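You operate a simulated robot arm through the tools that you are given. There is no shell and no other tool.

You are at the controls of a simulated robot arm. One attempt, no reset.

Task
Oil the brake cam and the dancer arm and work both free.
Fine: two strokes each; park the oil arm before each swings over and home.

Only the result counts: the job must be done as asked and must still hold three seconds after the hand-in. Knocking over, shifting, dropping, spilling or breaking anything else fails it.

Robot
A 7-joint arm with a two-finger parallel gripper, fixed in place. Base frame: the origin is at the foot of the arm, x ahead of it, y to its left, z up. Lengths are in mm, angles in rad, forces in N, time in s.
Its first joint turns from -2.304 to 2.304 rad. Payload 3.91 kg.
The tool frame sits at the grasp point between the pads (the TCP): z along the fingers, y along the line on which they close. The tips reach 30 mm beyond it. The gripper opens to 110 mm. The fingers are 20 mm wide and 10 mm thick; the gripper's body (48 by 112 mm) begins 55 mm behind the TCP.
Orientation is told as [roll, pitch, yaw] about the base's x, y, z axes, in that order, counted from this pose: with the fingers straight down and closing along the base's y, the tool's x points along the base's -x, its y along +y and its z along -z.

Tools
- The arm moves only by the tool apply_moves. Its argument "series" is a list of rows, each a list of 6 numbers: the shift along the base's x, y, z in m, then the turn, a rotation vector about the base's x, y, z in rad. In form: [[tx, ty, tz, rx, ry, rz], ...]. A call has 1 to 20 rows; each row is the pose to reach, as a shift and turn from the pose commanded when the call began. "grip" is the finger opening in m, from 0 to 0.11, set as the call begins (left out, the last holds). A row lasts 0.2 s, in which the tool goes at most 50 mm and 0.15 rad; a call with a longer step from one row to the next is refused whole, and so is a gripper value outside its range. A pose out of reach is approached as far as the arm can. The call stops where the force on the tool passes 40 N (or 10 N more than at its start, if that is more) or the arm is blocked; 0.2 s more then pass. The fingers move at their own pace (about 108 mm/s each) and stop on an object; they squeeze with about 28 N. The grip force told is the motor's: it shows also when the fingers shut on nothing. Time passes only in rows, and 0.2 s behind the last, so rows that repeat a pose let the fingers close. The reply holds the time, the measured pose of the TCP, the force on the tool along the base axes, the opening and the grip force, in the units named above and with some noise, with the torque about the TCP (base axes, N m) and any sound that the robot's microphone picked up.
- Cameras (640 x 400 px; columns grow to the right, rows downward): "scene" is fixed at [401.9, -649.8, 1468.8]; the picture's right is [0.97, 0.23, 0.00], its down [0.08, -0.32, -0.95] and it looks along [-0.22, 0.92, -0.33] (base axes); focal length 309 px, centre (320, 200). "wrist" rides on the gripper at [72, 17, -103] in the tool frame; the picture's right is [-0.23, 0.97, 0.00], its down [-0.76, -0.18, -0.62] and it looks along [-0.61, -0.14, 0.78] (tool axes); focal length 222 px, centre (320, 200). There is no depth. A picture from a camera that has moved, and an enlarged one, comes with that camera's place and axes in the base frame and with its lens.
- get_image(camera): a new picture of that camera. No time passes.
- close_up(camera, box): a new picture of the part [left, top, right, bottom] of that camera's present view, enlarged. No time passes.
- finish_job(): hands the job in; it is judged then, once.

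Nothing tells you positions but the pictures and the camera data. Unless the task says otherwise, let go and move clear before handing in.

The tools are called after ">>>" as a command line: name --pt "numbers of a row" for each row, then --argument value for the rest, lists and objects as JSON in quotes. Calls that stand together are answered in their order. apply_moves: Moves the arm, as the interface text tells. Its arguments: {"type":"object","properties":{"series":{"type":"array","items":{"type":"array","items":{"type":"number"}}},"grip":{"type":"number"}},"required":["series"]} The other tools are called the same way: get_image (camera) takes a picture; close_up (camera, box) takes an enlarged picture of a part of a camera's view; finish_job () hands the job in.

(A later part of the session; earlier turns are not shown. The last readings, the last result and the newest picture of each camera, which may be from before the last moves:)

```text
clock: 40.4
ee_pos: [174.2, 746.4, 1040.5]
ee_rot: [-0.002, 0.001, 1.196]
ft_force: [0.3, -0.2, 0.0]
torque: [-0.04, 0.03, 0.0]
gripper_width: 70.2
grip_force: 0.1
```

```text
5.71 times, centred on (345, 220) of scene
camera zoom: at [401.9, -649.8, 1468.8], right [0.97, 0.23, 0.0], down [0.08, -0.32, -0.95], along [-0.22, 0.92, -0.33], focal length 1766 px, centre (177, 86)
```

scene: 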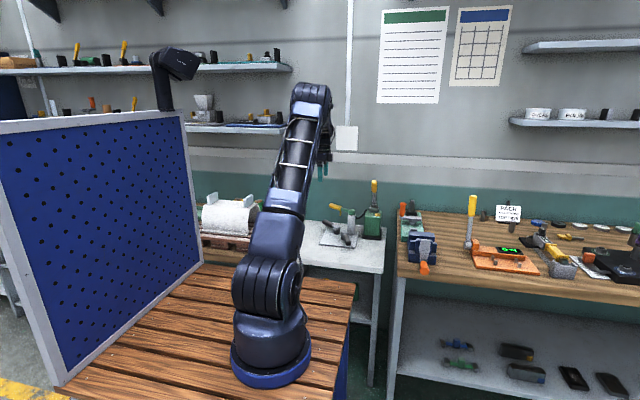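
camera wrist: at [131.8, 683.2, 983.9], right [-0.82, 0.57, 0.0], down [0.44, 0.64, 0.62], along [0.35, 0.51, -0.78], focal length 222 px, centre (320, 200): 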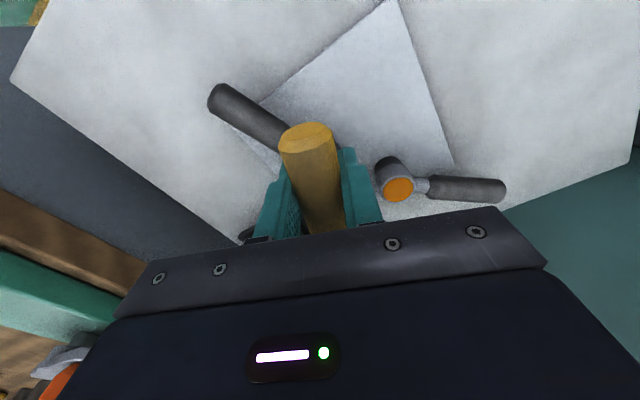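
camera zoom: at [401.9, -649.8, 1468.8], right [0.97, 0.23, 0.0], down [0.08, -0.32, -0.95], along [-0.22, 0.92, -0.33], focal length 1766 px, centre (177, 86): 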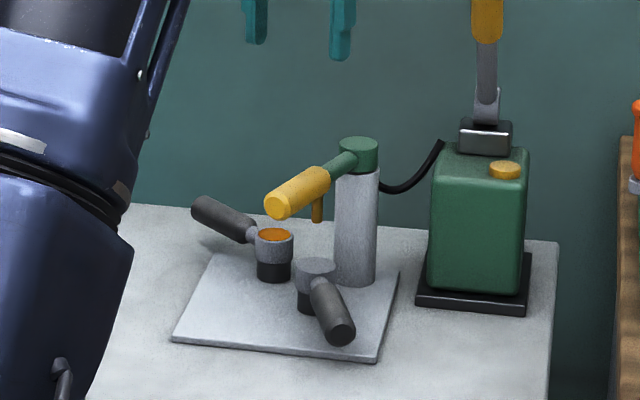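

The nozzle stands above the second pivot with the same picture offsets that worked for the first. I'll go to the pump lever again.

>>> apply_moves --pt "0 0.005 0.04 0 0 0.05" --pt "0 0.01 0.08 0 0 0.1" --pt "0.01 0.02 0.12 0 0 0.15" --pt "0.04 0.03 0.125 0 0 0.2" --pt "0.08 0.04 0.125 0 0 0.26" --pt "0.12 0.05 0.125 0 0 0.32" --pt "0.151 0.059 0.125 0 0 0.375" --pt "0.151 0.059 0.09 0 0 0.375" --pt "0.151 0.059 0.06 0 0 0.375" --pt "0.151 0.059 0.03 0 0 0.375" --pt "0.151 0.059 0.004 0 0 0.375" --pt "0.151 0.059 0.004 0 0 0.375"

>>> get_image --camera "wrist"

>>> close_up --camera "scene" --box '[320, 140, 420, 240]'

```text
clock: 43.0
ee_pos: [323.7, 803.4, 1044.8]
ee_rot: [-0.001, 0.0, 1.572]
ft_force: [0.0, -0.5, 0.6]
torque: [-0.03, 0.01, 0.01]
gripper_width: 70.1
grip_force: 0.0
```

```text
taken
camera wrist: at [308.2, 731.7, 1148.2], right [-0.97, 0.23, 0.0], down [0.18, 0.76, 0.62], along [0.14, 0.61, -0.78], focal length 222 px, centre (320, 200)
```

wrist: 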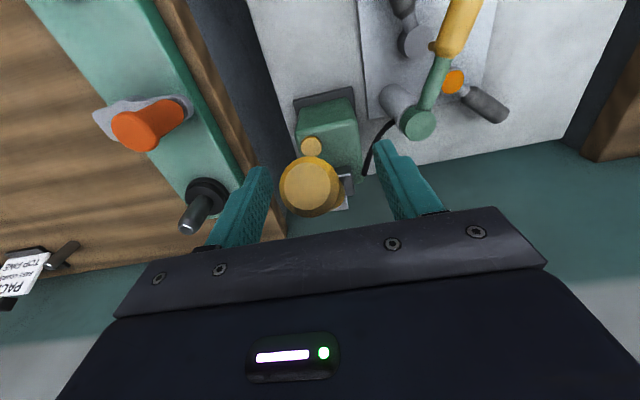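

```text
4.00 times, centred on (370, 190) of scene
camera zoom: at [401.9, -649.8, 1468.8], right [0.97, 0.23, 0.0], down [0.08, -0.32, -0.95], along [-0.22, 0.92, -0.33], focal length 1236 px, centre (120, 240)
```

zoom: 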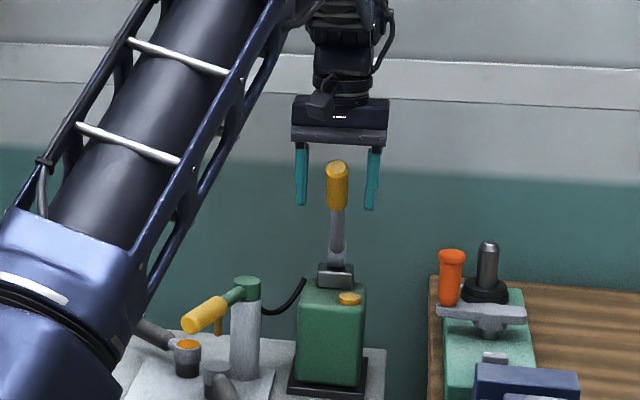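

>>> apply_moves --pt "0.001 0.0015 -0.0005 0 0 0" --pt "0.001 0.0015 -0.0005 0 0 0" --pt "0.001 0.0015 -0.0005 0 0 0" --pt "0.001 0.0015 -0.0005 0 0 0" --grip 0.0

>>> apply_moves --pt "0 -0.006 -0.0056 0 0 0" --pt "0 -0.0171 -0.0174 0 0 0" --pt "0 -0.029 -0.0327 0 0 0" --pt "0 -0.0393 -0.0493 0 0 0" --pt "0 -0.0478 -0.0668 0 0 0" --pt "0 -0.0544 -0.0851 0 0 0" --pt "0 -0.059 -0.104 0 0 0" --pt "0 -0.0606 -0.1137 0 0 0" --pt "0 -0.0616 -0.1233 0 0 0"

>>> get_image --camera "wrist"

>>> close_up --camera "scene" --box '[320, 160, 400, 260]'

```text
clock: 44.0
ee_pos: [325.8, 805.7, 1043.9]
ee_rot: [0.001, 0.0, 1.572]
ft_force: [-3.9, -4.0, 0.8]
torque: [-0.33, -0.42, -0.31]
gripper_width: 24.5
grip_force: 45.3
```

```text
clock: 46.0
ee_pos: [325.6, 745.0, 923.5]
ee_rot: [0.001, -0.002, 1.573]
ft_force: [-10.3, 3.1, 30.7]
torque: [0.0, -0.28, -0.53]
gripper_width: 24.9
grip_force: 44.8
```

```text
taken
camera wrist: at [308.8, 672.2, 1026.1], right [-0.97, 0.23, 0.0], down [0.18, 0.76, 0.63], along [0.14, 0.61, -0.78], focal length 222 px, centre (320, 200)
```

wrist: 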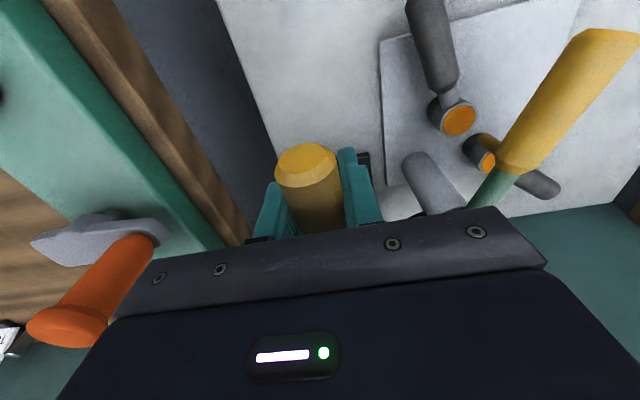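

```text
4.00 times, centred on (360, 210) of scene
camera zoom: at [401.9, -649.8, 1468.8], right [0.97, 0.23, 0.0], down [0.08, -0.32, -0.95], along [-0.22, 0.92, -0.33], focal length 1236 px, centre (160, 160)
```

zoom: 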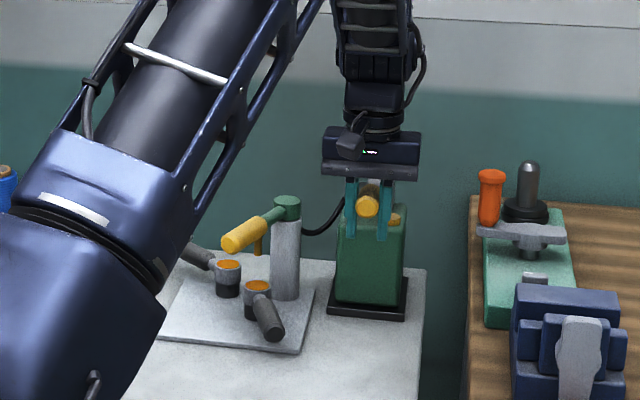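

Oil landed on the second pivot too. I'll return the lever to its upper stop, and then do the second stroke the same way.

>>> apply_moves --pt "0 0.0026 0.0193 0 0 0" --pt "0 0.0072 0.0382 0 0 0" --pt "0 0.0138 0.0565 0 0 0" --pt "0 0.0223 0.074 0 0 0" --pt "0 0.0326 0.0906 0 0 0" --pt "0 0.0445 0.1059 0 0 0" --pt "0 0.0556 0.1177 0 0 0" --pt "0 0.0616 0.1233 0 0 0" --pt "0 0.0616 0.1233 0 0 0"

```text
clock: 48.0
ee_pos: [325.1, 805.9, 1043.5]
ee_rot: [0.0, 0.002, 1.572]
ft_force: [-11.1, -19.3, -24.6]
torque: [-0.02, -0.48, -0.35]
gripper_width: 25.1
grip_force: 44.8
```

>>> apply_moves --pt "-0.001 -0.006 -0.0056 0 0 0" --pt "-0.001 -0.0171 -0.0174 0 0 0" --pt "-0.001 -0.029 -0.0327 0 0 0" --pt "-0.001 -0.0393 -0.0493 0 0 0" --pt "-0.001 -0.0478 -0.0668 0 0 0" --pt "-0.001 -0.0544 -0.0851 0 0 0" --pt "-0.001 -0.059 -0.104 0 0 0" --pt "-0.001 -0.0606 -0.1137 0 0 0" --pt "-0.001 -0.0616 -0.1233 0 0 0"

```text
clock: 50.0
ee_pos: [326.5, 742.4, 922.7]
ee_rot: [-0.001, -0.004, 1.572]
ft_force: [14.0, 4.9, 28.2]
torque: [-0.44, 0.04, -0.33]
gripper_width: 24.7
grip_force: 45.2
```

>>> apply_moves --pt "0 0.0026 0.0193 0 0 0" --pt "0 0.0072 0.0382 0 0 0" --pt "0 0.0138 0.0565 0 0 0" --pt "0 0.0223 0.074 0 0 0" --pt "0 0.0326 0.0906 0 0 0" --pt "0 0.0445 0.1059 0 0 0" --pt "0 0.0556 0.1177 0 0 0" --pt "0 0.0616 0.1233 0 0 0" --pt "0 0.0616 0.1233 0 0 0"

>>> close_up --camera "scene" --box '[320, 140, 420, 260]'

```text
clock: 52.0
ee_pos: [325.5, 805.8, 1043.7]
ee_rot: [0.0, 0.001, 1.571]
ft_force: [12.2, -17.5, -26.5]
torque: [0.0, -0.36, -0.36]
gripper_width: 24.7
grip_force: 44.7
```

```text
3.33 times, centred on (370, 200) of scene
camera zoom: at [401.9, -649.8, 1468.8], right [0.97, 0.23, 0.0], down [0.08, -0.32, -0.95], along [-0.22, 0.92, -0.33], focal length 1030 px, centre (153, 200)
```

zoom: 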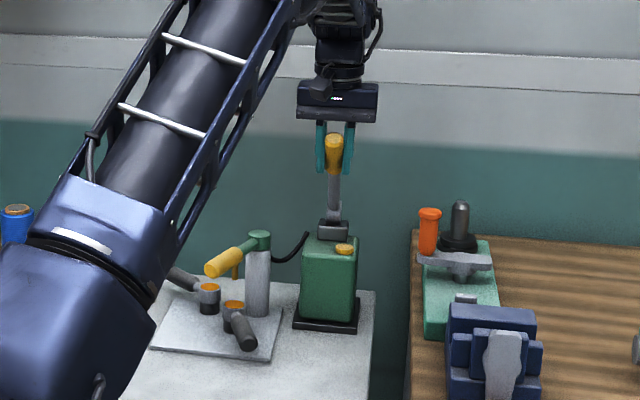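

Two strokes have gone to each pivot and the lever is at rest. I'll release it and go back to the oil arm's handle to park it.

>>> apply_moves --pt "0 0 0 0 0 0" --pt "0 0 0 0 0 0" --grip 0.07

>>> apply_moves --pt "0 0 0.03 0 0 0" --pt "0 0 0.07 0 0 0" --pt "0 0 0.11 0 0 0" --pt "-0.02 -0.005 0.12 0 0 -0.05" --pt "-0.055 -0.015 0.12 0 0 -0.12" --pt "-0.09 -0.03 0.11 0 0 -0.2" --pt "-0.12 -0.045 0.08 0 0 -0.28" --pt "-0.15 -0.058 0.04 0 0 -0.375" --pt "-0.151 -0.059 0 0 0 -0.375"

>>> get_image --camera "wrist"

```text
clock: 52.6
ee_pos: [324.0, 806.5, 1044.4]
ee_rot: [0.0, -0.003, 1.572]
ft_force: [0.7, -0.2, -0.6]
torque: [-0.03, -0.03, 0.0]
gripper_width: 69.9
grip_force: 0.0
```

```text
refused: row 8 steps farther than a row can; nothing moved
```

```text
taken
camera wrist: at [307.5, 733.9, 1148.2], right [-0.97, 0.22, 0.0], down [0.18, 0.76, 0.62], along [0.14, 0.61, -0.78], focal length 222 px, centre (320, 200)
```

wrist: 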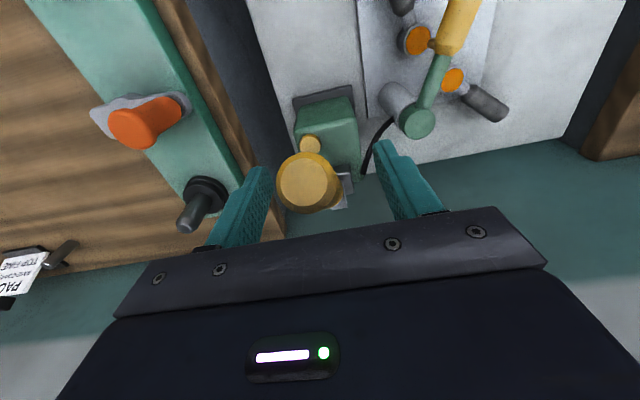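

One row was too long, so nothing moved; I'll send the path again with smaller steps.

>>> apply_moves --pt "0 0 0.03 0 0 0" --pt "0 0 0.07 0 0 0" --pt "0 0 0.11 0 0 0" --pt "-0.02 -0.005 0.12 0 0 -0.05" --pt "-0.055 -0.015 0.12 0 0 -0.12" --pt "-0.09 -0.03 0.11 0 0 -0.2" --pt "-0.12 -0.045 0.08 0 0 -0.28" --pt "-0.14 -0.055 0.045 0 0 -0.34" --pt "-0.15 -0.06 0.01 0 0 -0.375" --pt "-0.15 -0.06 -0.02 0 0 -0.375"

>>> get_image --camera "wrist"

```text
clock: 54.8
ee_pos: [174.7, 746.9, 1025.0]
ee_rot: [0.001, -0.001, 1.197]
ft_force: [0.3, 0.2, -0.4]
torque: [0.02, 0.0, 0.02]
gripper_width: 70.0
grip_force: 0.1
```

```text
taken
camera wrist: at [132.7, 685.1, 1127.7], right [-0.82, 0.57, 0.0], down [0.44, 0.64, 0.62], along [0.35, 0.51, -0.78], focal length 222 px, centre (320, 200)
```

wrist: 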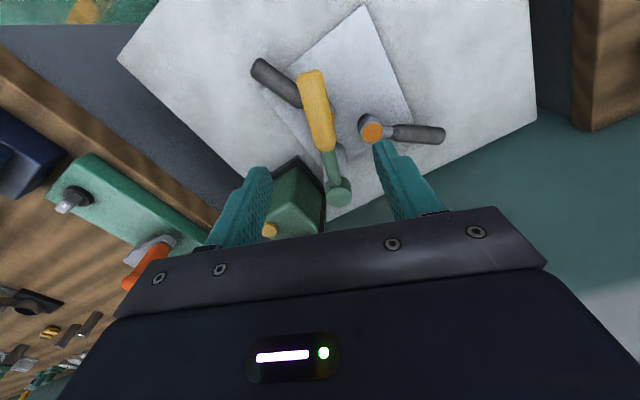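

>>> apply_moves --pt "0 0 -0.04 0 0 0" --pt "0 0 -0.08 0 0 0" --pt "0 0 -0.12 0 0 0" --pt "0 0 -0.145 0 0 0" --pt "0 0 -0.145 0 0 0"

>>> apply_moves --pt "0 0 0 0 0 0" --pt "0 0 0 0 0 0" --pt "0 0 0 0 0 0" --grip 0.0

>>> apply_moves --pt "-0.0073 0.0032 0 0 0 -0.0714" --pt "-0.0144 0.0069 0 0 0 -0.1428" --pt "-0.0212 0.0111 0 0 0 -0.2141" --pt "-0.0277 0.0158 0 0 0 -0.2855" --pt "-0.0338 0.0209 0 0 0 -0.3569" --pt "-0.0395 0.0265 0 0 0 -0.4283" --pt "-0.0449 0.0325 0 0 0 -0.4996" --pt "-0.0497 0.0388 0 0 0 -0.571" --pt "-0.0542 0.0455 0 0 0 -0.6424" --pt "-0.0581 0.0525 0 0 0 -0.7138" --pt "-0.0615 0.0597 0 0 0 -0.7851" --pt "-0.0644 0.0671 0 0 0 -0.8565"

```text
clock: 56.0
ee_pos: [174.9, 745.5, 876.3]
ee_rot: [0.001, 0.0, 1.196]
ft_force: [-0.4, -0.7, 0.1]
torque: [0.03, -0.02, -0.01]
gripper_width: 70.0
grip_force: 0.0
```

```text
clock: 56.8
ee_pos: [174.8, 744.7, 877.6]
ee_rot: [0.0, 0.0, 1.198]
ft_force: [1.0, -1.1, -1.1]
torque: [0.11, -0.13, -0.05]
gripper_width: 24.9
grip_force: 45.1
```

```text
clock: 59.4
ee_pos: [109.8, 812.1, 878.3]
ee_rot: [-0.001, 0.0, 0.34]
ft_force: [-14.6, -11.0, -21.2]
torque: [-0.06, 0.07, -0.54]
gripper_width: 24.7
grip_force: 44.9
```

>>> apply_moves --pt "-0.0032 0.0074 -0.001 0 0 -0.0714" --pt "-0.0051 0.0152 -0.001 0 0 -0.1428" --pt "-0.0064 0.0232 -0.001 0 0 -0.2141" --pt "-0.007 0.0313 -0.001 0 0 -0.2855" --pt "-0.0071 0.0393 -0.001 0 0 -0.3569" --pt "-0.0066 0.0474 -0.001 0 0 -0.4283" --pt "-0.0055 0.0553 -0.001 0 0 -0.4996" --pt "-0.0039 0.0632 -0.001 0 0 -0.571" --pt "-0.0017 0.071 -0.001 0 0 -0.6424" --pt "0.0011 0.0785 -0.001 0 0 -0.7138"

```text
clock: 61.6
ee_pos: [111.6, 891.0, 878.8]
ee_rot: [0.002, 0.0, -0.372]
ft_force: [-6.5, -4.4, 8.6]
torque: [-0.22, -0.31, -0.77]
gripper_width: 25.1
grip_force: 44.8
```

>>> apply_moves --pt "0.0022 0.0054 0 0 0 -0.048" --pt "0.0047 0.0107 0 0 0 -0.096" --pt "0.0076 0.0159 0 0 0 -0.144" --pt "0.0076 0.0159 0 0 0 -0.144"

>>> close_up --camera "scene" --box '[315, 185, 375, 255]'

```text
clock: 62.6
ee_pos: [119.4, 906.7, 878.9]
ee_rot: [-0.001, 0.0, -0.516]
ft_force: [-6.1, -9.3, 11.0]
torque: [0.05, 0.33, -1.1]
gripper_width: 25.2
grip_force: 44.4
```

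```text
5.71 times, centred on (345, 220) of scene
camera zoom: at [401.9, -649.8, 1468.8], right [0.97, 0.23, 0.0], down [0.08, -0.32, -0.95], along [-0.22, 0.92, -0.33], focal length 1766 px, centre (177, 86)
```

zoom: 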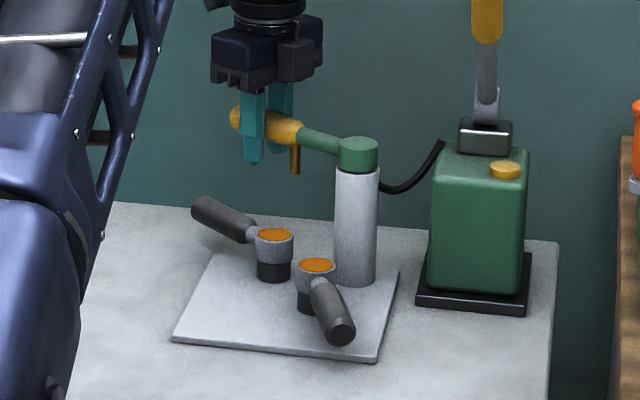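

The oil arm is back at its starting angle. I'll release, rise and compare with the first picture.

>>> apply_moves --pt "0 0 0 0 0 0" --pt "0 0 0 0 0 0" --grip 0.07

>>> apply_moves --pt "0 0 0.04 0 0 0" --pt "0 0 0.08 0 0 0" --pt "0 0 0.12 0 0 0" --pt "0 0 0.15 0 0 0"

>>> close_up --camera "scene" --box '[300, 160, 400, 260]'

>>> close_up --camera "wrist" --box '[210, 30, 410, 240]'

```text
clock: 63.2
ee_pos: [120.1, 907.4, 879.0]
ee_rot: [0.001, 0.0, -0.516]
ft_force: [0.4, -0.4, -0.4]
torque: [-0.01, 0.01, -0.02]
gripper_width: 70.1
grip_force: 0.1
```

```text
clock: 64.2
ee_pos: [119.0, 907.6, 1027.4]
ee_rot: [0.0, 0.0, -0.516]
ft_force: [0.3, 0.3, -0.4]
torque: [-0.05, -0.03, -0.02]
gripper_width: 70.1
grip_force: 0.0
```

```text
4.00 times, centred on (350, 210) of scene
camera zoom: at [401.9, -649.8, 1468.8], right [0.97, 0.23, 0.0], down [0.08, -0.32, -0.95], along [-0.22, 0.92, -0.33], focal length 1236 px, centre (200, 160)
```

zoom: 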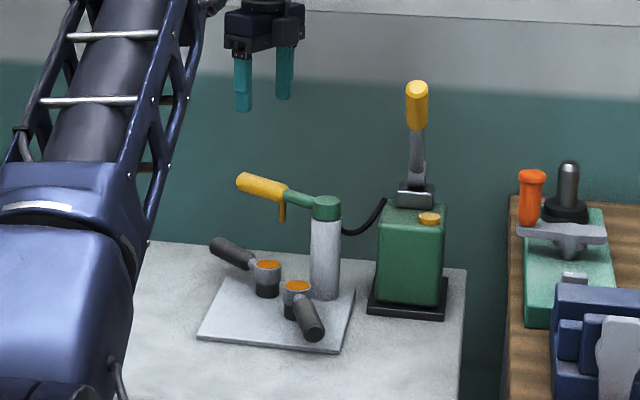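

```text
1.90 times, centred on (310, 135) of wrist
camera zoom: at [64.7, 958.7, 1131.4], right [0.68, 0.73, 0.0], down [0.57, -0.53, 0.62], along [0.46, -0.42, -0.78], focal length 423 px, centre (339, 324)
```

zoom: 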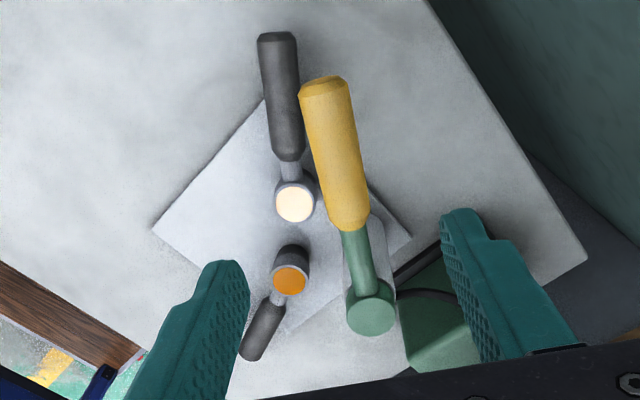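

The oil arm is parked just as it was at the start, and both pivots are oiled. Next I'll go above the handle of the lever nearer the arm (pivot near (187, 780), handle pointing about -69°) and look at it.

>>> apply_moves --pt "0.005 -0.012 0.01 0 0 0.1445" --pt "0.011 -0.024 0.02 0 0 0.289" --pt "0.017 -0.036 0.02 0 0 0.4335" --pt "0.023 -0.048 0.02 0 0 0.578" --pt "0.029 -0.06 0.02 0 0 0.7225" --pt "0.035 -0.072 0.02 0 0 0.867" --pt "0.041 -0.084 0.02 0 0 1.0115" --pt "0.047 -0.096 0.02 0 0 1.156" --pt "0.053 -0.108 0.01 0 0 1.3" --pt "0.059 -0.12 0 0 0 1.4445" --pt "0.065 -0.132 -0.01 0 0 1.589" --pt "0.071 -0.144 -0.02 0 0 1.7335" --pt "0.077 -0.156 -0.03 0 0 1.878" --pt "0.083 -0.168 -0.04 0 0 2.0225" --pt "0.089 -0.18 -0.05 0 0 2.167" --pt "0.094 -0.192 -0.06 0 0 2.31" --pt "0.097 -0.202 -0.067 0 0 2.453"

>>> get_image --camera "wrist"

>>> close_up --camera "scene" --box '[300, 160, 400, 260]'

```text
clock: 67.8
ee_pos: [214.7, 705.9, 961.1]
ee_rot: [-0.002, -0.001, 1.938]
ft_force: [-0.7, -0.3, -0.4]
torque: [-0.01, -0.02, 0.01]
gripper_width: 69.9
grip_force: 0.2
```

```text
taken
camera wrist: at [226.4, 632.4, 1064.9], right [-0.99, -0.14, 0.0], down [-0.11, 0.77, 0.62], along [-0.09, 0.62, -0.78], focal length 222 px, centre (320, 200)
```

wrist: 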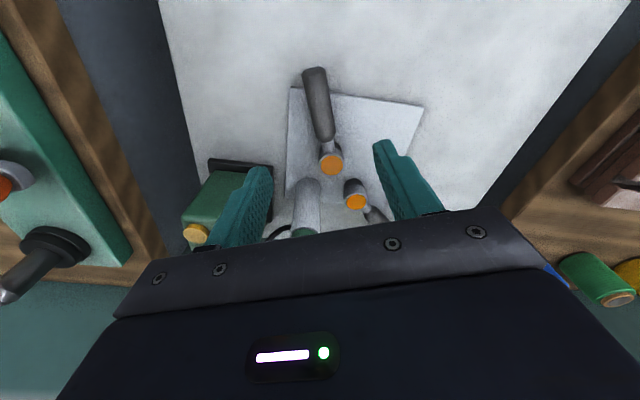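

```text
4.00 times, centred on (350, 210) of scene
camera zoom: at [401.9, -649.8, 1468.8], right [0.97, 0.23, 0.0], down [0.08, -0.32, -0.95], along [-0.22, 0.92, -0.33], focal length 1236 px, centre (200, 160)
```

zoom: 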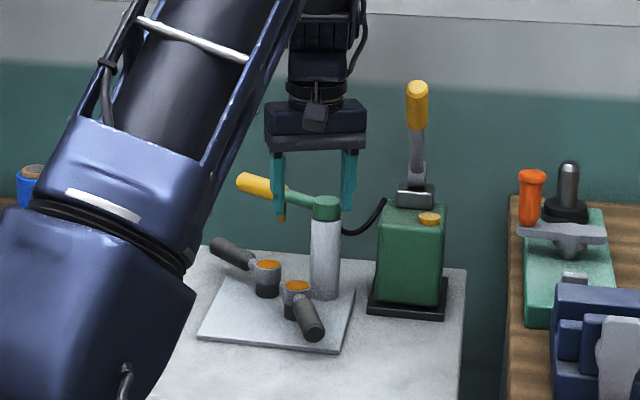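

>>> close_up --camera "wrist" --box '[270, 50, 430, 220]'

```text
2.35 times, centred on (350, 135) of wrist
camera zoom: at [226.4, 632.4, 1064.9], right [-0.99, -0.14, 0.0], down [-0.11, 0.77, 0.62], along [-0.09, 0.62, -0.78], focal length 523 px, centre (249, 353)
```

zoom: 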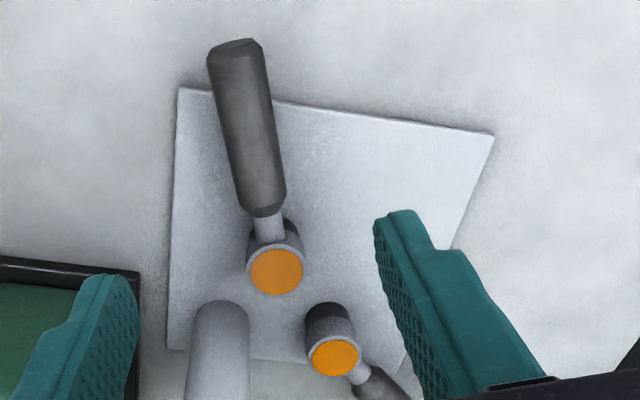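

The handle of this lever runs from (202, 747) to (228, 671) at z ≈ 790, at about -71°, and the TCP is right above its middle. I'll go down with the fingers on both sides and close.

>>> apply_moves --pt "0 0 -0.03 0 0 0.01" --pt "0 0.001 -0.06 0 0 -0.01" --pt "0 0.001 -0.09 0 0 -0.02" --pt "0 0.001 -0.12 0 0 -0.03" --pt "0 0.001 -0.145 0 0 -0.03" --pt "0 0.001 -0.162 0 0 -0.03"

>>> close_up --camera "scene" --box '[310, 180, 370, 260]'

>>> get_image --camera "wrist"

```text
clock: 69.2
ee_pos: [216.6, 706.8, 797.9]
ee_rot: [0.001, 0.001, 1.907]
ft_force: [-0.5, -0.1, -0.7]
torque: [0.02, -0.03, 0.0]
gripper_width: 69.8
grip_force: 0.1
```

```text
5.00 times, centred on (340, 220) of scene
camera zoom: at [401.9, -649.8, 1468.8], right [0.97, 0.23, 0.0], down [0.08, -0.32, -0.95], along [-0.22, 0.92, -0.33], focal length 1545 px, centre (220, 100)
```

zoom: 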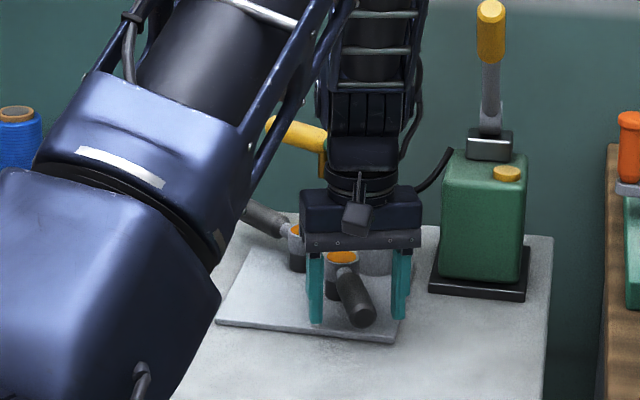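

```text
taken
camera wrist: at [225.3, 632.7, 902.3], right [-0.99, -0.11, 0.0], down [-0.08, 0.78, 0.62], along [-0.07, 0.62, -0.78], focal length 222 px, centre (320, 200)
```

wrist: 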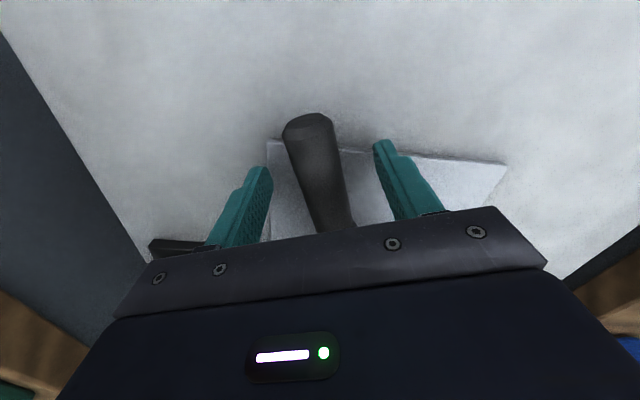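

>>> apply_moves --pt "0 0 0 0 0 0" --pt "0 0 0 0 0 0" --pt "0 0 0 0 0 0" --grip 0.0

```text
clock: 70.0
ee_pos: [215.9, 707.2, 798.3]
ee_rot: [0.001, 0.0, 1.909]
ft_force: [-9.3, -4.7, -3.4]
torque: [0.35, 0.22, 0.83]
gripper_width: 25.0
grip_force: 45.0
```

The handle is gripped. I'll try a small swing clockwise as seen from above (away from the pump) and watch the force.

>>> apply_moves --pt "-0.0039 -0.0013 0 0 0 -0.0524" --pt "-0.0079 -0.0024 0 0 0 -0.1047" --pt "-0.0119 -0.0032 0 0 0 -0.1571"

>>> close_up --camera "scene" --box '[310, 180, 370, 260]'

```text
clock: 70.8
ee_pos: [204.5, 701.7, 799.2]
ee_rot: [0.001, 0.0, 1.749]
ft_force: [-9.5, -8.9, -6.8]
torque: [0.37, 0.14, 0.9]
gripper_width: 25.0
grip_force: 45.3
```

```text
5.00 times, centred on (340, 220) of scene
camera zoom: at [401.9, -649.8, 1468.8], right [0.97, 0.23, 0.0], down [0.08, -0.32, -0.95], along [-0.22, 0.92, -0.33], focal length 1545 px, centre (220, 100)
```

zoom: 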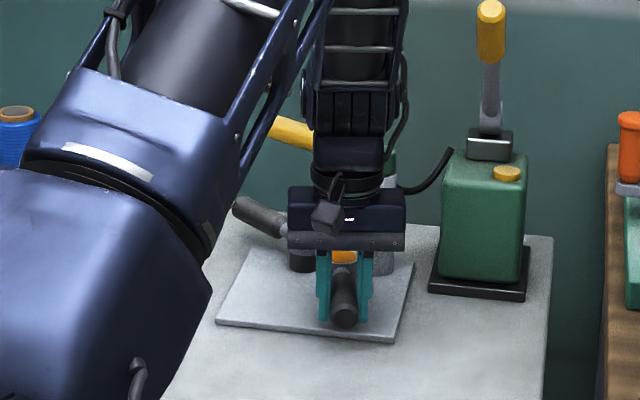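

It swings freely this way. I'll continue clockwise.

>>> apply_moves --pt "-0.0055 -0.0008 0 0 0 -0.0698" --pt "-0.0109 -0.0013 0 0 0 -0.1396" --pt "-0.0165 -0.0014 0 0 0 -0.2094" --pt "-0.022 -0.001 0 0 0 -0.2793" --pt "-0.0274 -0.0003 0 0 0 -0.3491" --pt "-0.0328 0.0007 0 0 0 -0.4189" --pt "-0.0382 0.0022 0 0 0 -0.4887" --pt "-0.0434 0.004 0 0 0 -0.5585"

>>> close_up --camera "scene" --box '[310, 180, 370, 260]'

```text
clock: 72.6
ee_pos: [161.8, 707.1, 798.7]
ee_rot: [0.001, -0.001, 1.189]
ft_force: [-3.7, 0.1, -19.3]
torque: [0.21, -0.04, 0.24]
gripper_width: 25.1
grip_force: 44.6
```

```text
5.00 times, centred on (340, 220) of scene
camera zoom: at [401.9, -649.8, 1468.8], right [0.97, 0.23, 0.0], down [0.08, -0.32, -0.95], along [-0.22, 0.92, -0.33], focal length 1545 px, centre (220, 100)
```

zoom: 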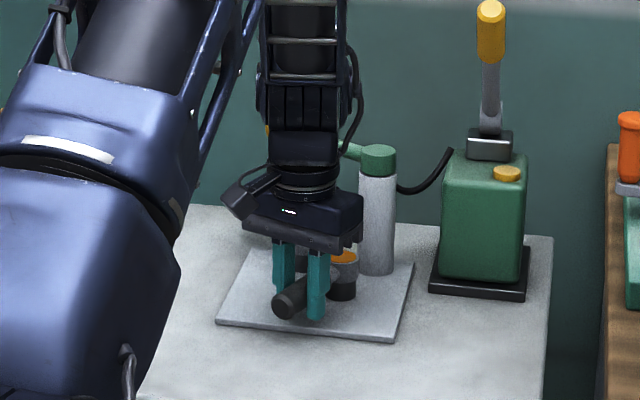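

>>> apply_moves --pt "-0.0051 0.0022 -0.001 0 0 -0.0698" --pt "-0.01 0.0047 -0.0015 0 0 -0.1396" --pt "-0.0147 0.0076 -0.0015 0 0 -0.2094" --pt "-0.0192 0.0108 -0.0015 0 0 -0.2793" --pt "-0.0234 0.0143 -0.0015 0 0 -0.3491" --pt "-0.0275 0.018 -0.0015 0 0 -0.4189" --pt "-0.0312 0.0221 -0.0015 0 0 -0.4887" --pt "-0.0346 0.0264 -0.0015 0 0 -0.5585"

>>> close_up --camera "scene" --box '[310, 180, 370, 260]'

```text
clock: 74.4
ee_pos: [126.2, 733.2, 797.6]
ee_rot: [0.0, -0.002, 0.631]
ft_force: [5.9, -5.4, 30.1]
torque: [0.04, -0.23, -0.65]
gripper_width: 25.0
grip_force: 45.0
```

```text
5.00 times, centred on (340, 220) of scene
camera zoom: at [401.9, -649.8, 1468.8], right [0.97, 0.23, 0.0], down [0.08, -0.32, -0.95], along [-0.22, 0.92, -0.33], focal length 1545 px, centre (220, 100)
```

zoom: 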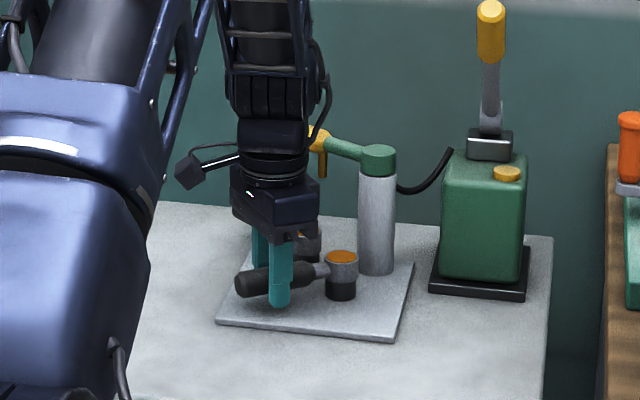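

>>> apply_moves --pt "-0.0031 0.0045 0.001 0 0 -0.0698" --pt "-0.0059 0.0093 0.001 0 0 -0.1396" --pt "-0.0084 0.0142 0.001 0 0 -0.2094" --pt "-0.0106 0.0193 0.001 0 0 -0.2793"

>>> close_up --camera "scene" --box '[310, 180, 370, 260]'

```text
clock: 75.5
ee_pos: [117.4, 749.5, 798.3]
ee_rot: [-0.007, 0.0, 0.355]
ft_force: [3.0, -17.2, 12.1]
torque: [0.3, -0.18, 0.99]
gripper_width: 25.6
grip_force: 45.0
stopped in row 4: the force on the tool passed its limit at 44 N (the readings are from after the stop); the commanded pose is now the measured one
```

```text
5.00 times, centred on (340, 220) of scene
camera zoom: at [401.9, -649.8, 1468.8], right [0.97, 0.23, 0.0], down [0.08, -0.32, -0.95], along [-0.22, 0.92, -0.33], focal length 1545 px, centre (220, 100)
```

zoom: 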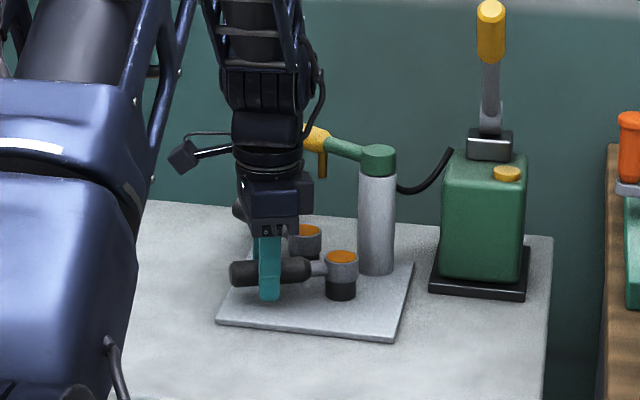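

It met firm resistance after about 86° of swing, likely the end stop. I'll nudge a little more to make sure.

>>> apply_moves --pt "-0.0006 0.0013 0 0 0 -0.0175" --pt "-0.0011 0.0025 0 0 0 -0.035"

```text
clock: 76.0
ee_pos: [118.2, 749.2, 797.5]
ee_rot: [-0.012, 0.003, 0.336]
ft_force: [2.5, -17.3, 13.0]
torque: [0.37, 0.15, 1.06]
gripper_width: 26.1
grip_force: 45.4
stopped in row 2: the force on the tool passed its limit at 43 N (the readings are from after the stop); the commanded pose is now the measured one
```

The end stop is confirmed. Now I'll swing this lever back home along the same arc.

>>> apply_moves --pt "0.0026 -0.0053 0.0005 0 0 0.0786" --pt "0.0055 -0.0104 0.001 0 0 0.1572" --pt "0.0089 -0.0153 0.001 0 0 0.2358" --pt "0.0125 -0.0199 0.001 0 0 0.3144" --pt "0.0166 -0.0242 0.001 0 0 0.393" --pt "0.0209 -0.0283 0.001 0 0 0.4716" --pt "0.0255 -0.0319 0.001 0 0 0.5502" --pt "0.0304 -0.0352 0.001 0 0 0.6288" --pt "0.0355 -0.0382 0.001 0 0 0.7074" --pt "0.0409 -0.0407 0.001 0 0 0.786"

```text
clock: 78.2
ee_pos: [157.6, 708.4, 798.0]
ee_rot: [-0.009, 0.002, 1.124]
ft_force: [-18.9, -8.5, 2.7]
torque: [-0.09, 0.86, 1.01]
gripper_width: 25.0
grip_force: 44.6
```

>>> apply_moves --pt "0.0055 -0.0021 0 0 0 0.0786" --pt "0.0112 -0.0039 0 0 0 0.1572" --pt "0.0169 -0.0052 0 0 0 0.2358" --pt "0.0228 -0.006 0 0 0 0.3144" --pt "0.0286 -0.0064 0 0 0 0.393" --pt "0.0346 -0.0064 0 0 0 0.4716" --pt "0.0404 -0.0059 0 0 0 0.5502" --pt "0.0463 -0.005 0 0 0 0.6288" --pt "0.052 -0.0037 0 0 0 0.7074"

>>> close_up --camera "scene" --box '[310, 180, 370, 260]'

```text
clock: 80.2
ee_pos: [211.5, 705.0, 796.9]
ee_rot: [-0.01, 0.002, 1.829]
ft_force: [-4.5, -20.0, -10.9]
torque: [-0.33, 0.58, 0.93]
gripper_width: 25.1
grip_force: 44.5
```

```text
5.00 times, centred on (340, 220) of scene
camera zoom: at [401.9, -649.8, 1468.8], right [0.97, 0.23, 0.0], down [0.08, -0.32, -0.95], along [-0.22, 0.92, -0.33], focal length 1545 px, centre (220, 100)
```

zoom: 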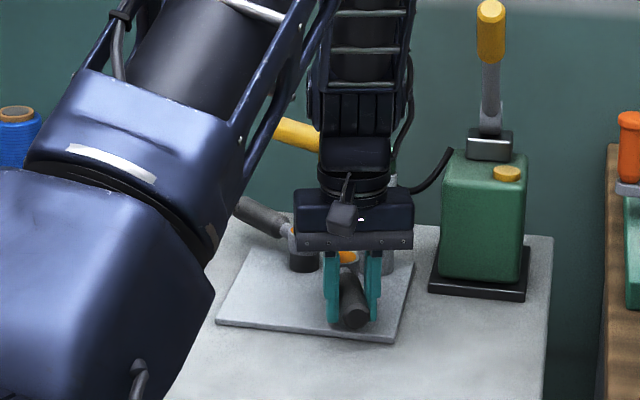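

>>> apply_moves --pt "0.0028 0.0008 0 0 0 0.0393" --pt "0.0057 0.0018 0 0 0 0.0786" --pt "0.0057 0.0018 0 0 0 0.0786"

>>> close_up --camera "scene" --box '[310, 180, 370, 260]'

```text
clock: 81.0
ee_pos: [217.0, 708.1, 796.9]
ee_rot: [-0.011, 0.002, 1.907]
ft_force: [-5.8, -16.4, -11.9]
torque: [-0.09, 0.62, 0.84]
gripper_width: 25.0
grip_force: 44.7
```

```text
5.00 times, centred on (340, 220) of scene
camera zoom: at [401.9, -649.8, 1468.8], right [0.97, 0.23, 0.0], down [0.08, -0.32, -0.95], along [-0.22, 0.92, -0.33], focal length 1545 px, centre (220, 100)
```

zoom: 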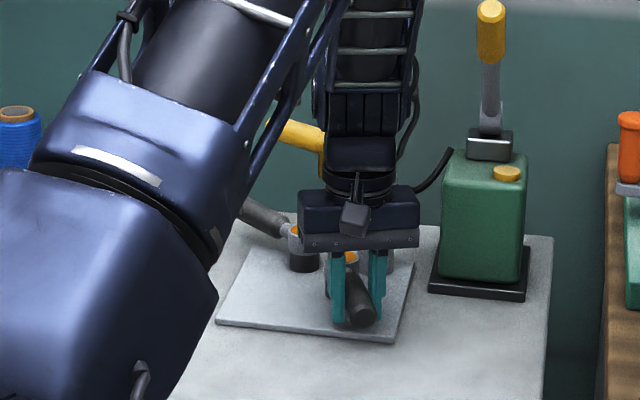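

The lever is back at its starting angle to within a degree. A small nudge will show whether home is a stop.

>>> apply_moves --pt "0.0009 0.0003 0 0 0 0.012" --pt "0.0018 0.0007 0 0 0 0.025"

```text
clock: 81.5
ee_pos: [218.6, 709.1, 797.8]
ee_rot: [-0.01, 0.002, 1.932]
ft_force: [-8.7, -17.0, -12.7]
torque: [0.05, 0.77, 0.84]
gripper_width: 24.8
grip_force: 44.8
```

No stop there, so I'll return to the exact start angle, release and compare with the earlier picture from the same hover point.

>>> apply_moves --pt "-0.0014 -0.0005 0 0 0 -0.015" --pt "-0.0027 -0.001 0 0 0 -0.027" --pt "-0.0027 -0.001 0 0 0 -0.027"

>>> apply_moves --pt "0 0 0 0 0 0" --pt "0 0 0 0 0 0" --grip 0.07

>>> apply_moves --pt "0 0 0.04 0 0 0" --pt "0 0 0.08 0.01 0 0" --pt "0 -0.001 0.12 0.01 0 0.02" --pt "-0.001 -0.002 0.163 0.01 0 0.03"

>>> close_up --camera "wrist" --box '[270, 50, 430, 220]'

>>> close_up --camera "scene" --box '[300, 160, 400, 260]'

```text
clock: 82.3
ee_pos: [215.3, 706.5, 797.7]
ee_rot: [-0.009, 0.002, 1.906]
ft_force: [-3.8, -14.1, -15.8]
torque: [-0.44, 0.47, 0.74]
gripper_width: 25.2
grip_force: 44.6
```

```text
clock: 83.0
ee_pos: [215.5, 707.5, 798.1]
ee_rot: [-0.011, 0.0, 1.905]
ft_force: [-0.1, 0.2, 0.4]
torque: [0.0, 0.02, -0.01]
gripper_width: 69.9
grip_force: 0.0
```

```text
clock: 84.0
ee_pos: [214.3, 706.4, 961.5]
ee_rot: [-0.012, -0.006, 1.934]
ft_force: [-0.2, -0.2, -0.8]
torque: [0.0, 0.02, 0.03]
gripper_width: 70.1
grip_force: 0.0
```

```text
2.35 times, centred on (350, 135) of wrist
camera zoom: at [223.6, 631.6, 1064.3], right [-0.99, -0.13, -0.01], down [-0.11, 0.77, 0.63], along [-0.08, 0.63, -0.78], focal length 523 px, centre (249, 353)
```

zoom: 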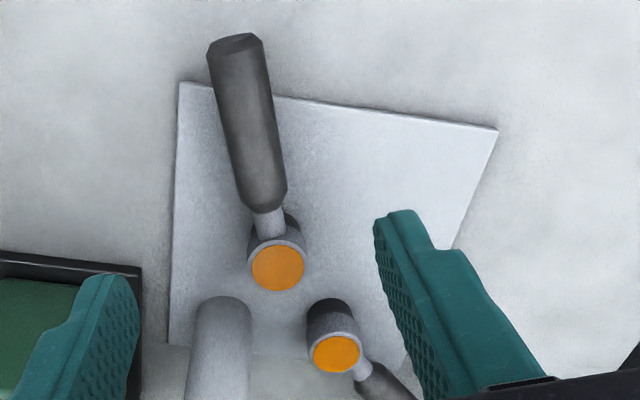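

```text
4.00 times, centred on (350, 210) of scene
camera zoom: at [401.9, -649.8, 1468.8], right [0.97, 0.23, 0.0], down [0.08, -0.32, -0.95], along [-0.22, 0.92, -0.33], focal length 1236 px, centre (200, 160)
```

zoom: 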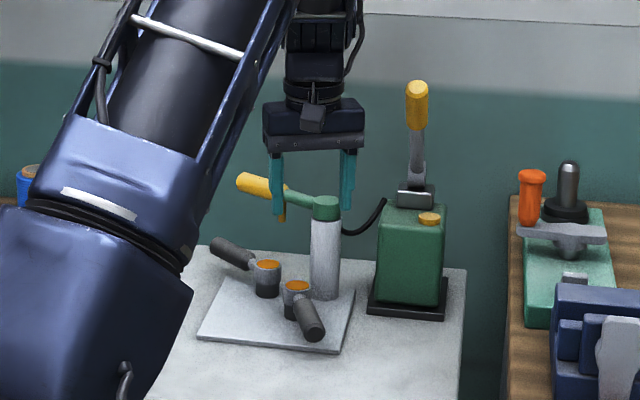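

The first lever is home, matching the earlier picture. The other lever (pivot near (141.5, 837.5), handle at about 139.5°) lies close under the parked oil arm, so I'll grip it with the tool tilted away from that arm. I move clear and turn first.

>>> apply_moves --pt "0 0 0.02 -0.01 0.009 0" --pt "0 0 0.04 -0.01 0.009 0" --grip 0.045

>>> apply_moves --pt "-0.01 0.005 0 0 0 -0.147" --pt "-0.02 0.01 0 0 0 -0.294" --pt "-0.03 0.015 0 0 0 -0.441" --pt "-0.04 0.02 0 0 0 -0.588" --pt "-0.05 0.025 0 0 0 -0.735" --pt "-0.06 0.03 0 0 0 -0.882" --pt "-0.07 0.035 0 0 0 -1.029" --pt "-0.08 0.04 0 0 0 -1.176" --pt "-0.09 0.045 0 0 0 -1.323" --pt "-0.1 0.05 0 0 0 -1.47" --pt "-0.11 0.055 0 0 0 -1.617" --pt "-0.12 0.06 0 0 0 -1.764" --pt "-0.13 0.065 0 0 0 -1.911" --pt "-0.14 0.07 0 0 0 -2.058" --pt "-0.15 0.075 0 0 0 -2.205" --pt "-0.16 0.08 0 0 0 -2.352" --pt "-0.172 0.085 0 0 0 -2.499" --pt "-0.184 0.09 0 0 0 -2.641"

>>> get_image --camera "wrist"

```text
clock: 84.5
ee_pos: [214.3, 705.7, 1000.4]
ee_rot: [-0.003, -0.003, 1.934]
ft_force: [-0.1, 0.0, -0.4]
torque: [0.03, -0.01, 0.0]
gripper_width: 44.8
grip_force: 0.1
```

```text
clock: 88.3
ee_pos: [29.5, 795.5, 1000.6]
ee_rot: [-0.001, -0.002, -0.708]
ft_force: [0.2, -1.1, 1.0]
torque: [-0.04, 0.03, 0.01]
gripper_width: 45.0
grip_force: 0.1
```

```text
taken
camera wrist: at [-13.6, 856.7, 1104.2], right [0.81, 0.59, 0.0], down [0.46, -0.63, 0.62], along [0.37, -0.5, -0.78], focal length 222 px, centre (320, 200)
```

wrist: 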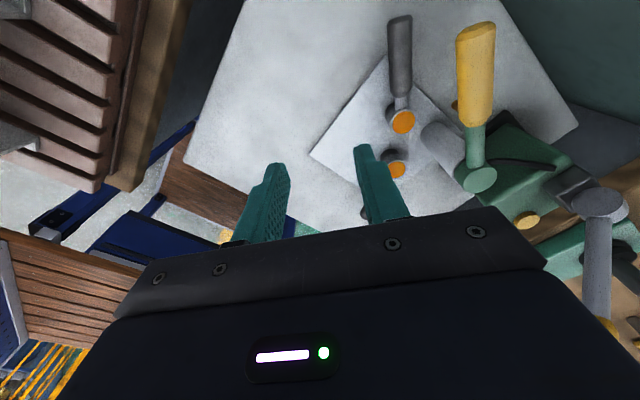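

>>> close_up --camera "wrist" --box '[320, 0, 520, 220]'

```text
1.82 times, centred on (420, 110) of wrist
camera zoom: at [-13.6, 856.7, 1104.2], right [0.81, 0.59, 0.0], down [0.46, -0.63, 0.62], along [0.37, -0.5, -0.78], focal length 404 px, centre (138, 364)
```

zoom: 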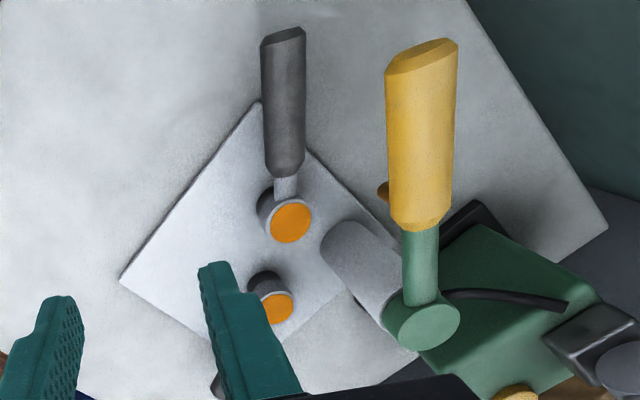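

>>> apply_moves --pt "0 0.004 -0.02 0.106 -0.0906 0" --pt "-0.001 0.008 -0.04 0.212 -0.181 0" --pt "-0.002 0.012 -0.06 0.318 -0.272 0" --pt "-0.003 0.016 -0.08 0.424 -0.362 0" --pt "-0.005 0.0215 -0.104 0.53 -0.453 0"

>>> get_image --camera "wrist"

>>> close_up --camera "scene" --box '[290, 160, 390, 260]'

```text
clock: 89.5
ee_pos: [26.9, 817.1, 897.9]
ee_rot: [0.699, 0.0, -0.709]
ft_force: [1.5, -0.1, 0.0]
torque: [-0.04, 0.1, 0.01]
gripper_width: 44.9
grip_force: 0.0
```

```text
taken
camera wrist: at [-63.3, 824.7, 988.0], right [0.66, 0.42, 0.63], down [0.23, -0.9, 0.36], along [0.72, -0.1, -0.69], focal length 222 px, centre (320, 200)
```

wrist: 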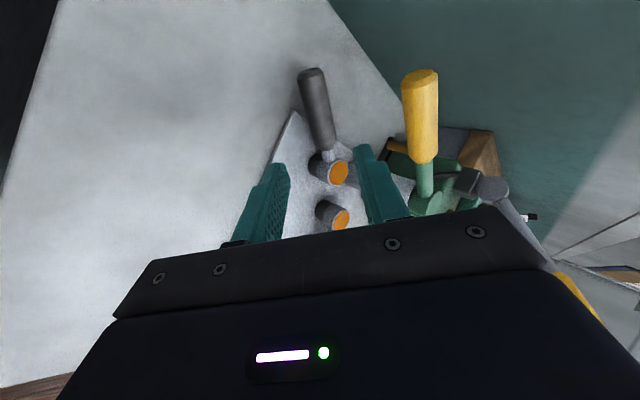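

```text
4.00 times, centred on (340, 210) of scene
camera zoom: at [401.9, -649.8, 1468.8], right [0.97, 0.23, 0.0], down [0.08, -0.32, -0.95], along [-0.22, 0.92, -0.33], focal length 1236 px, centre (240, 160)
```

zoom: 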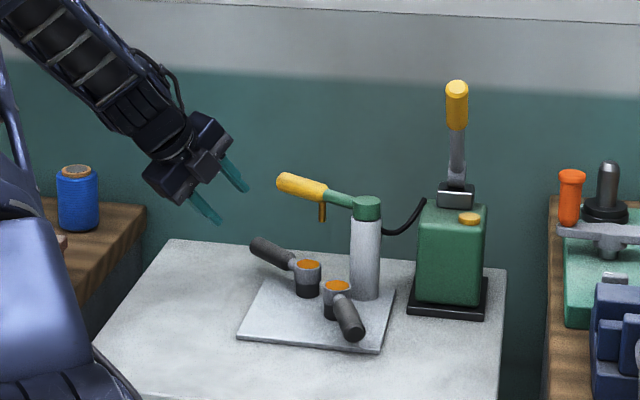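

The tilted pose is reached and the handle lies on the tool's axis. I'll advance along that axis, most of the way first.

>>> apply_moves --pt "0.01 0.0122 -0.0193 0 0 0" --pt "0.02 0.0245 -0.0387 0 0 0" --pt "0.03 0.0367 -0.058 0 0 0" --pt "0.038 0.0465 -0.0735 0 0 0"

>>> get_image --camera "wrist"

>>> close_up --camera "scene" --box '[300, 180, 370, 250]'

```text
clock: 90.5
ee_pos: [64.3, 864.9, 824.4]
ee_rot: [0.697, -0.002, -0.708]
ft_force: [-0.9, -0.3, -0.5]
torque: [-0.02, 0.0, -0.01]
gripper_width: 45.0
grip_force: 0.1
```

```text
taken
camera wrist: at [-25.7, 871.1, 913.7], right [0.66, 0.42, 0.62], down [0.23, -0.9, 0.37], along [0.72, -0.1, -0.69], focal length 222 px, centre (320, 200)
```

wrist: 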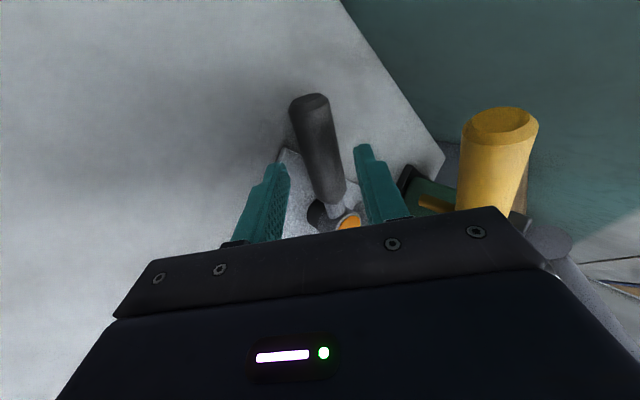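

```text
5.71 times, centred on (335, 215) of scene
camera zoom: at [401.9, -649.8, 1468.8], right [0.97, 0.23, 0.0], down [0.08, -0.32, -0.95], along [-0.22, 0.92, -0.33], focal length 1766 px, centre (234, 114)
```

zoom: 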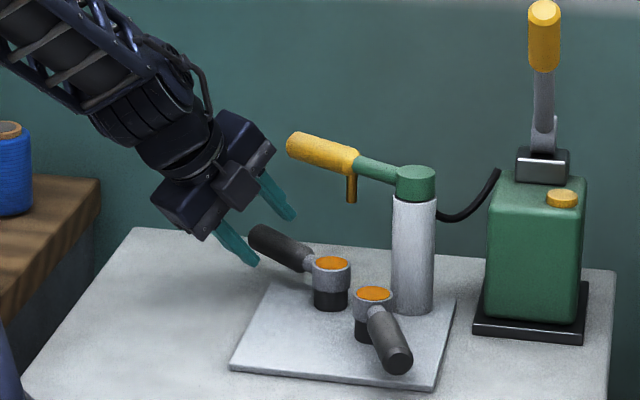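

>>> apply_moves --pt "0.0046 0.0053 -0.0084 0 0 0" --pt "0.0092 0.0107 -0.0168 0 0 0" --pt "0.0136 0.0158 -0.0248 0 0 0"

>>> get_image --camera "wrist"

>>> close_up --camera "scene" --box '[300, 180, 370, 250]'

```text
clock: 91.4
ee_pos: [75.6, 880.5, 802.3]
ee_rot: [0.695, -0.002, -0.708]
ft_force: [-2.1, -6.5, 9.8]
torque: [-0.35, 0.1, -0.02]
gripper_width: 44.4
grip_force: 0.1
stopped in row 3: the force on the tool passed its limit at 45 N (the readings are from after the stop); the commanded pose is now the measured one
```

```text
taken
camera wrist: at [-14.5, 886.8, 892.1], right [0.66, 0.42, 0.62], down [0.23, -0.9, 0.37], along [0.72, -0.1, -0.69], focal length 222 px, centre (320, 200)
```

wrist: 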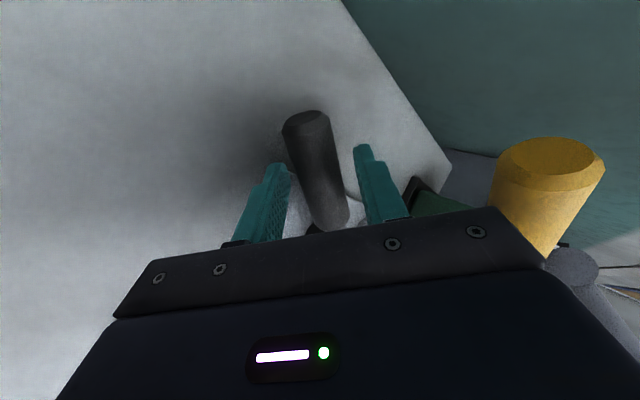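

```text
5.71 times, centred on (335, 215) of scene
camera zoom: at [401.9, -649.8, 1468.8], right [0.97, 0.23, 0.0], down [0.08, -0.32, -0.95], along [-0.22, 0.92, -0.33], focal length 1766 px, centre (234, 114)
```

zoom: 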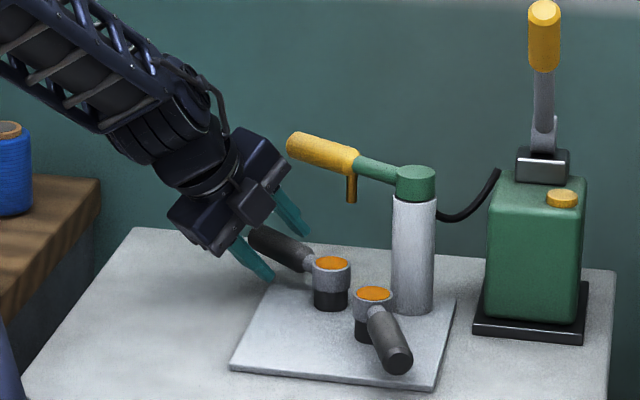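

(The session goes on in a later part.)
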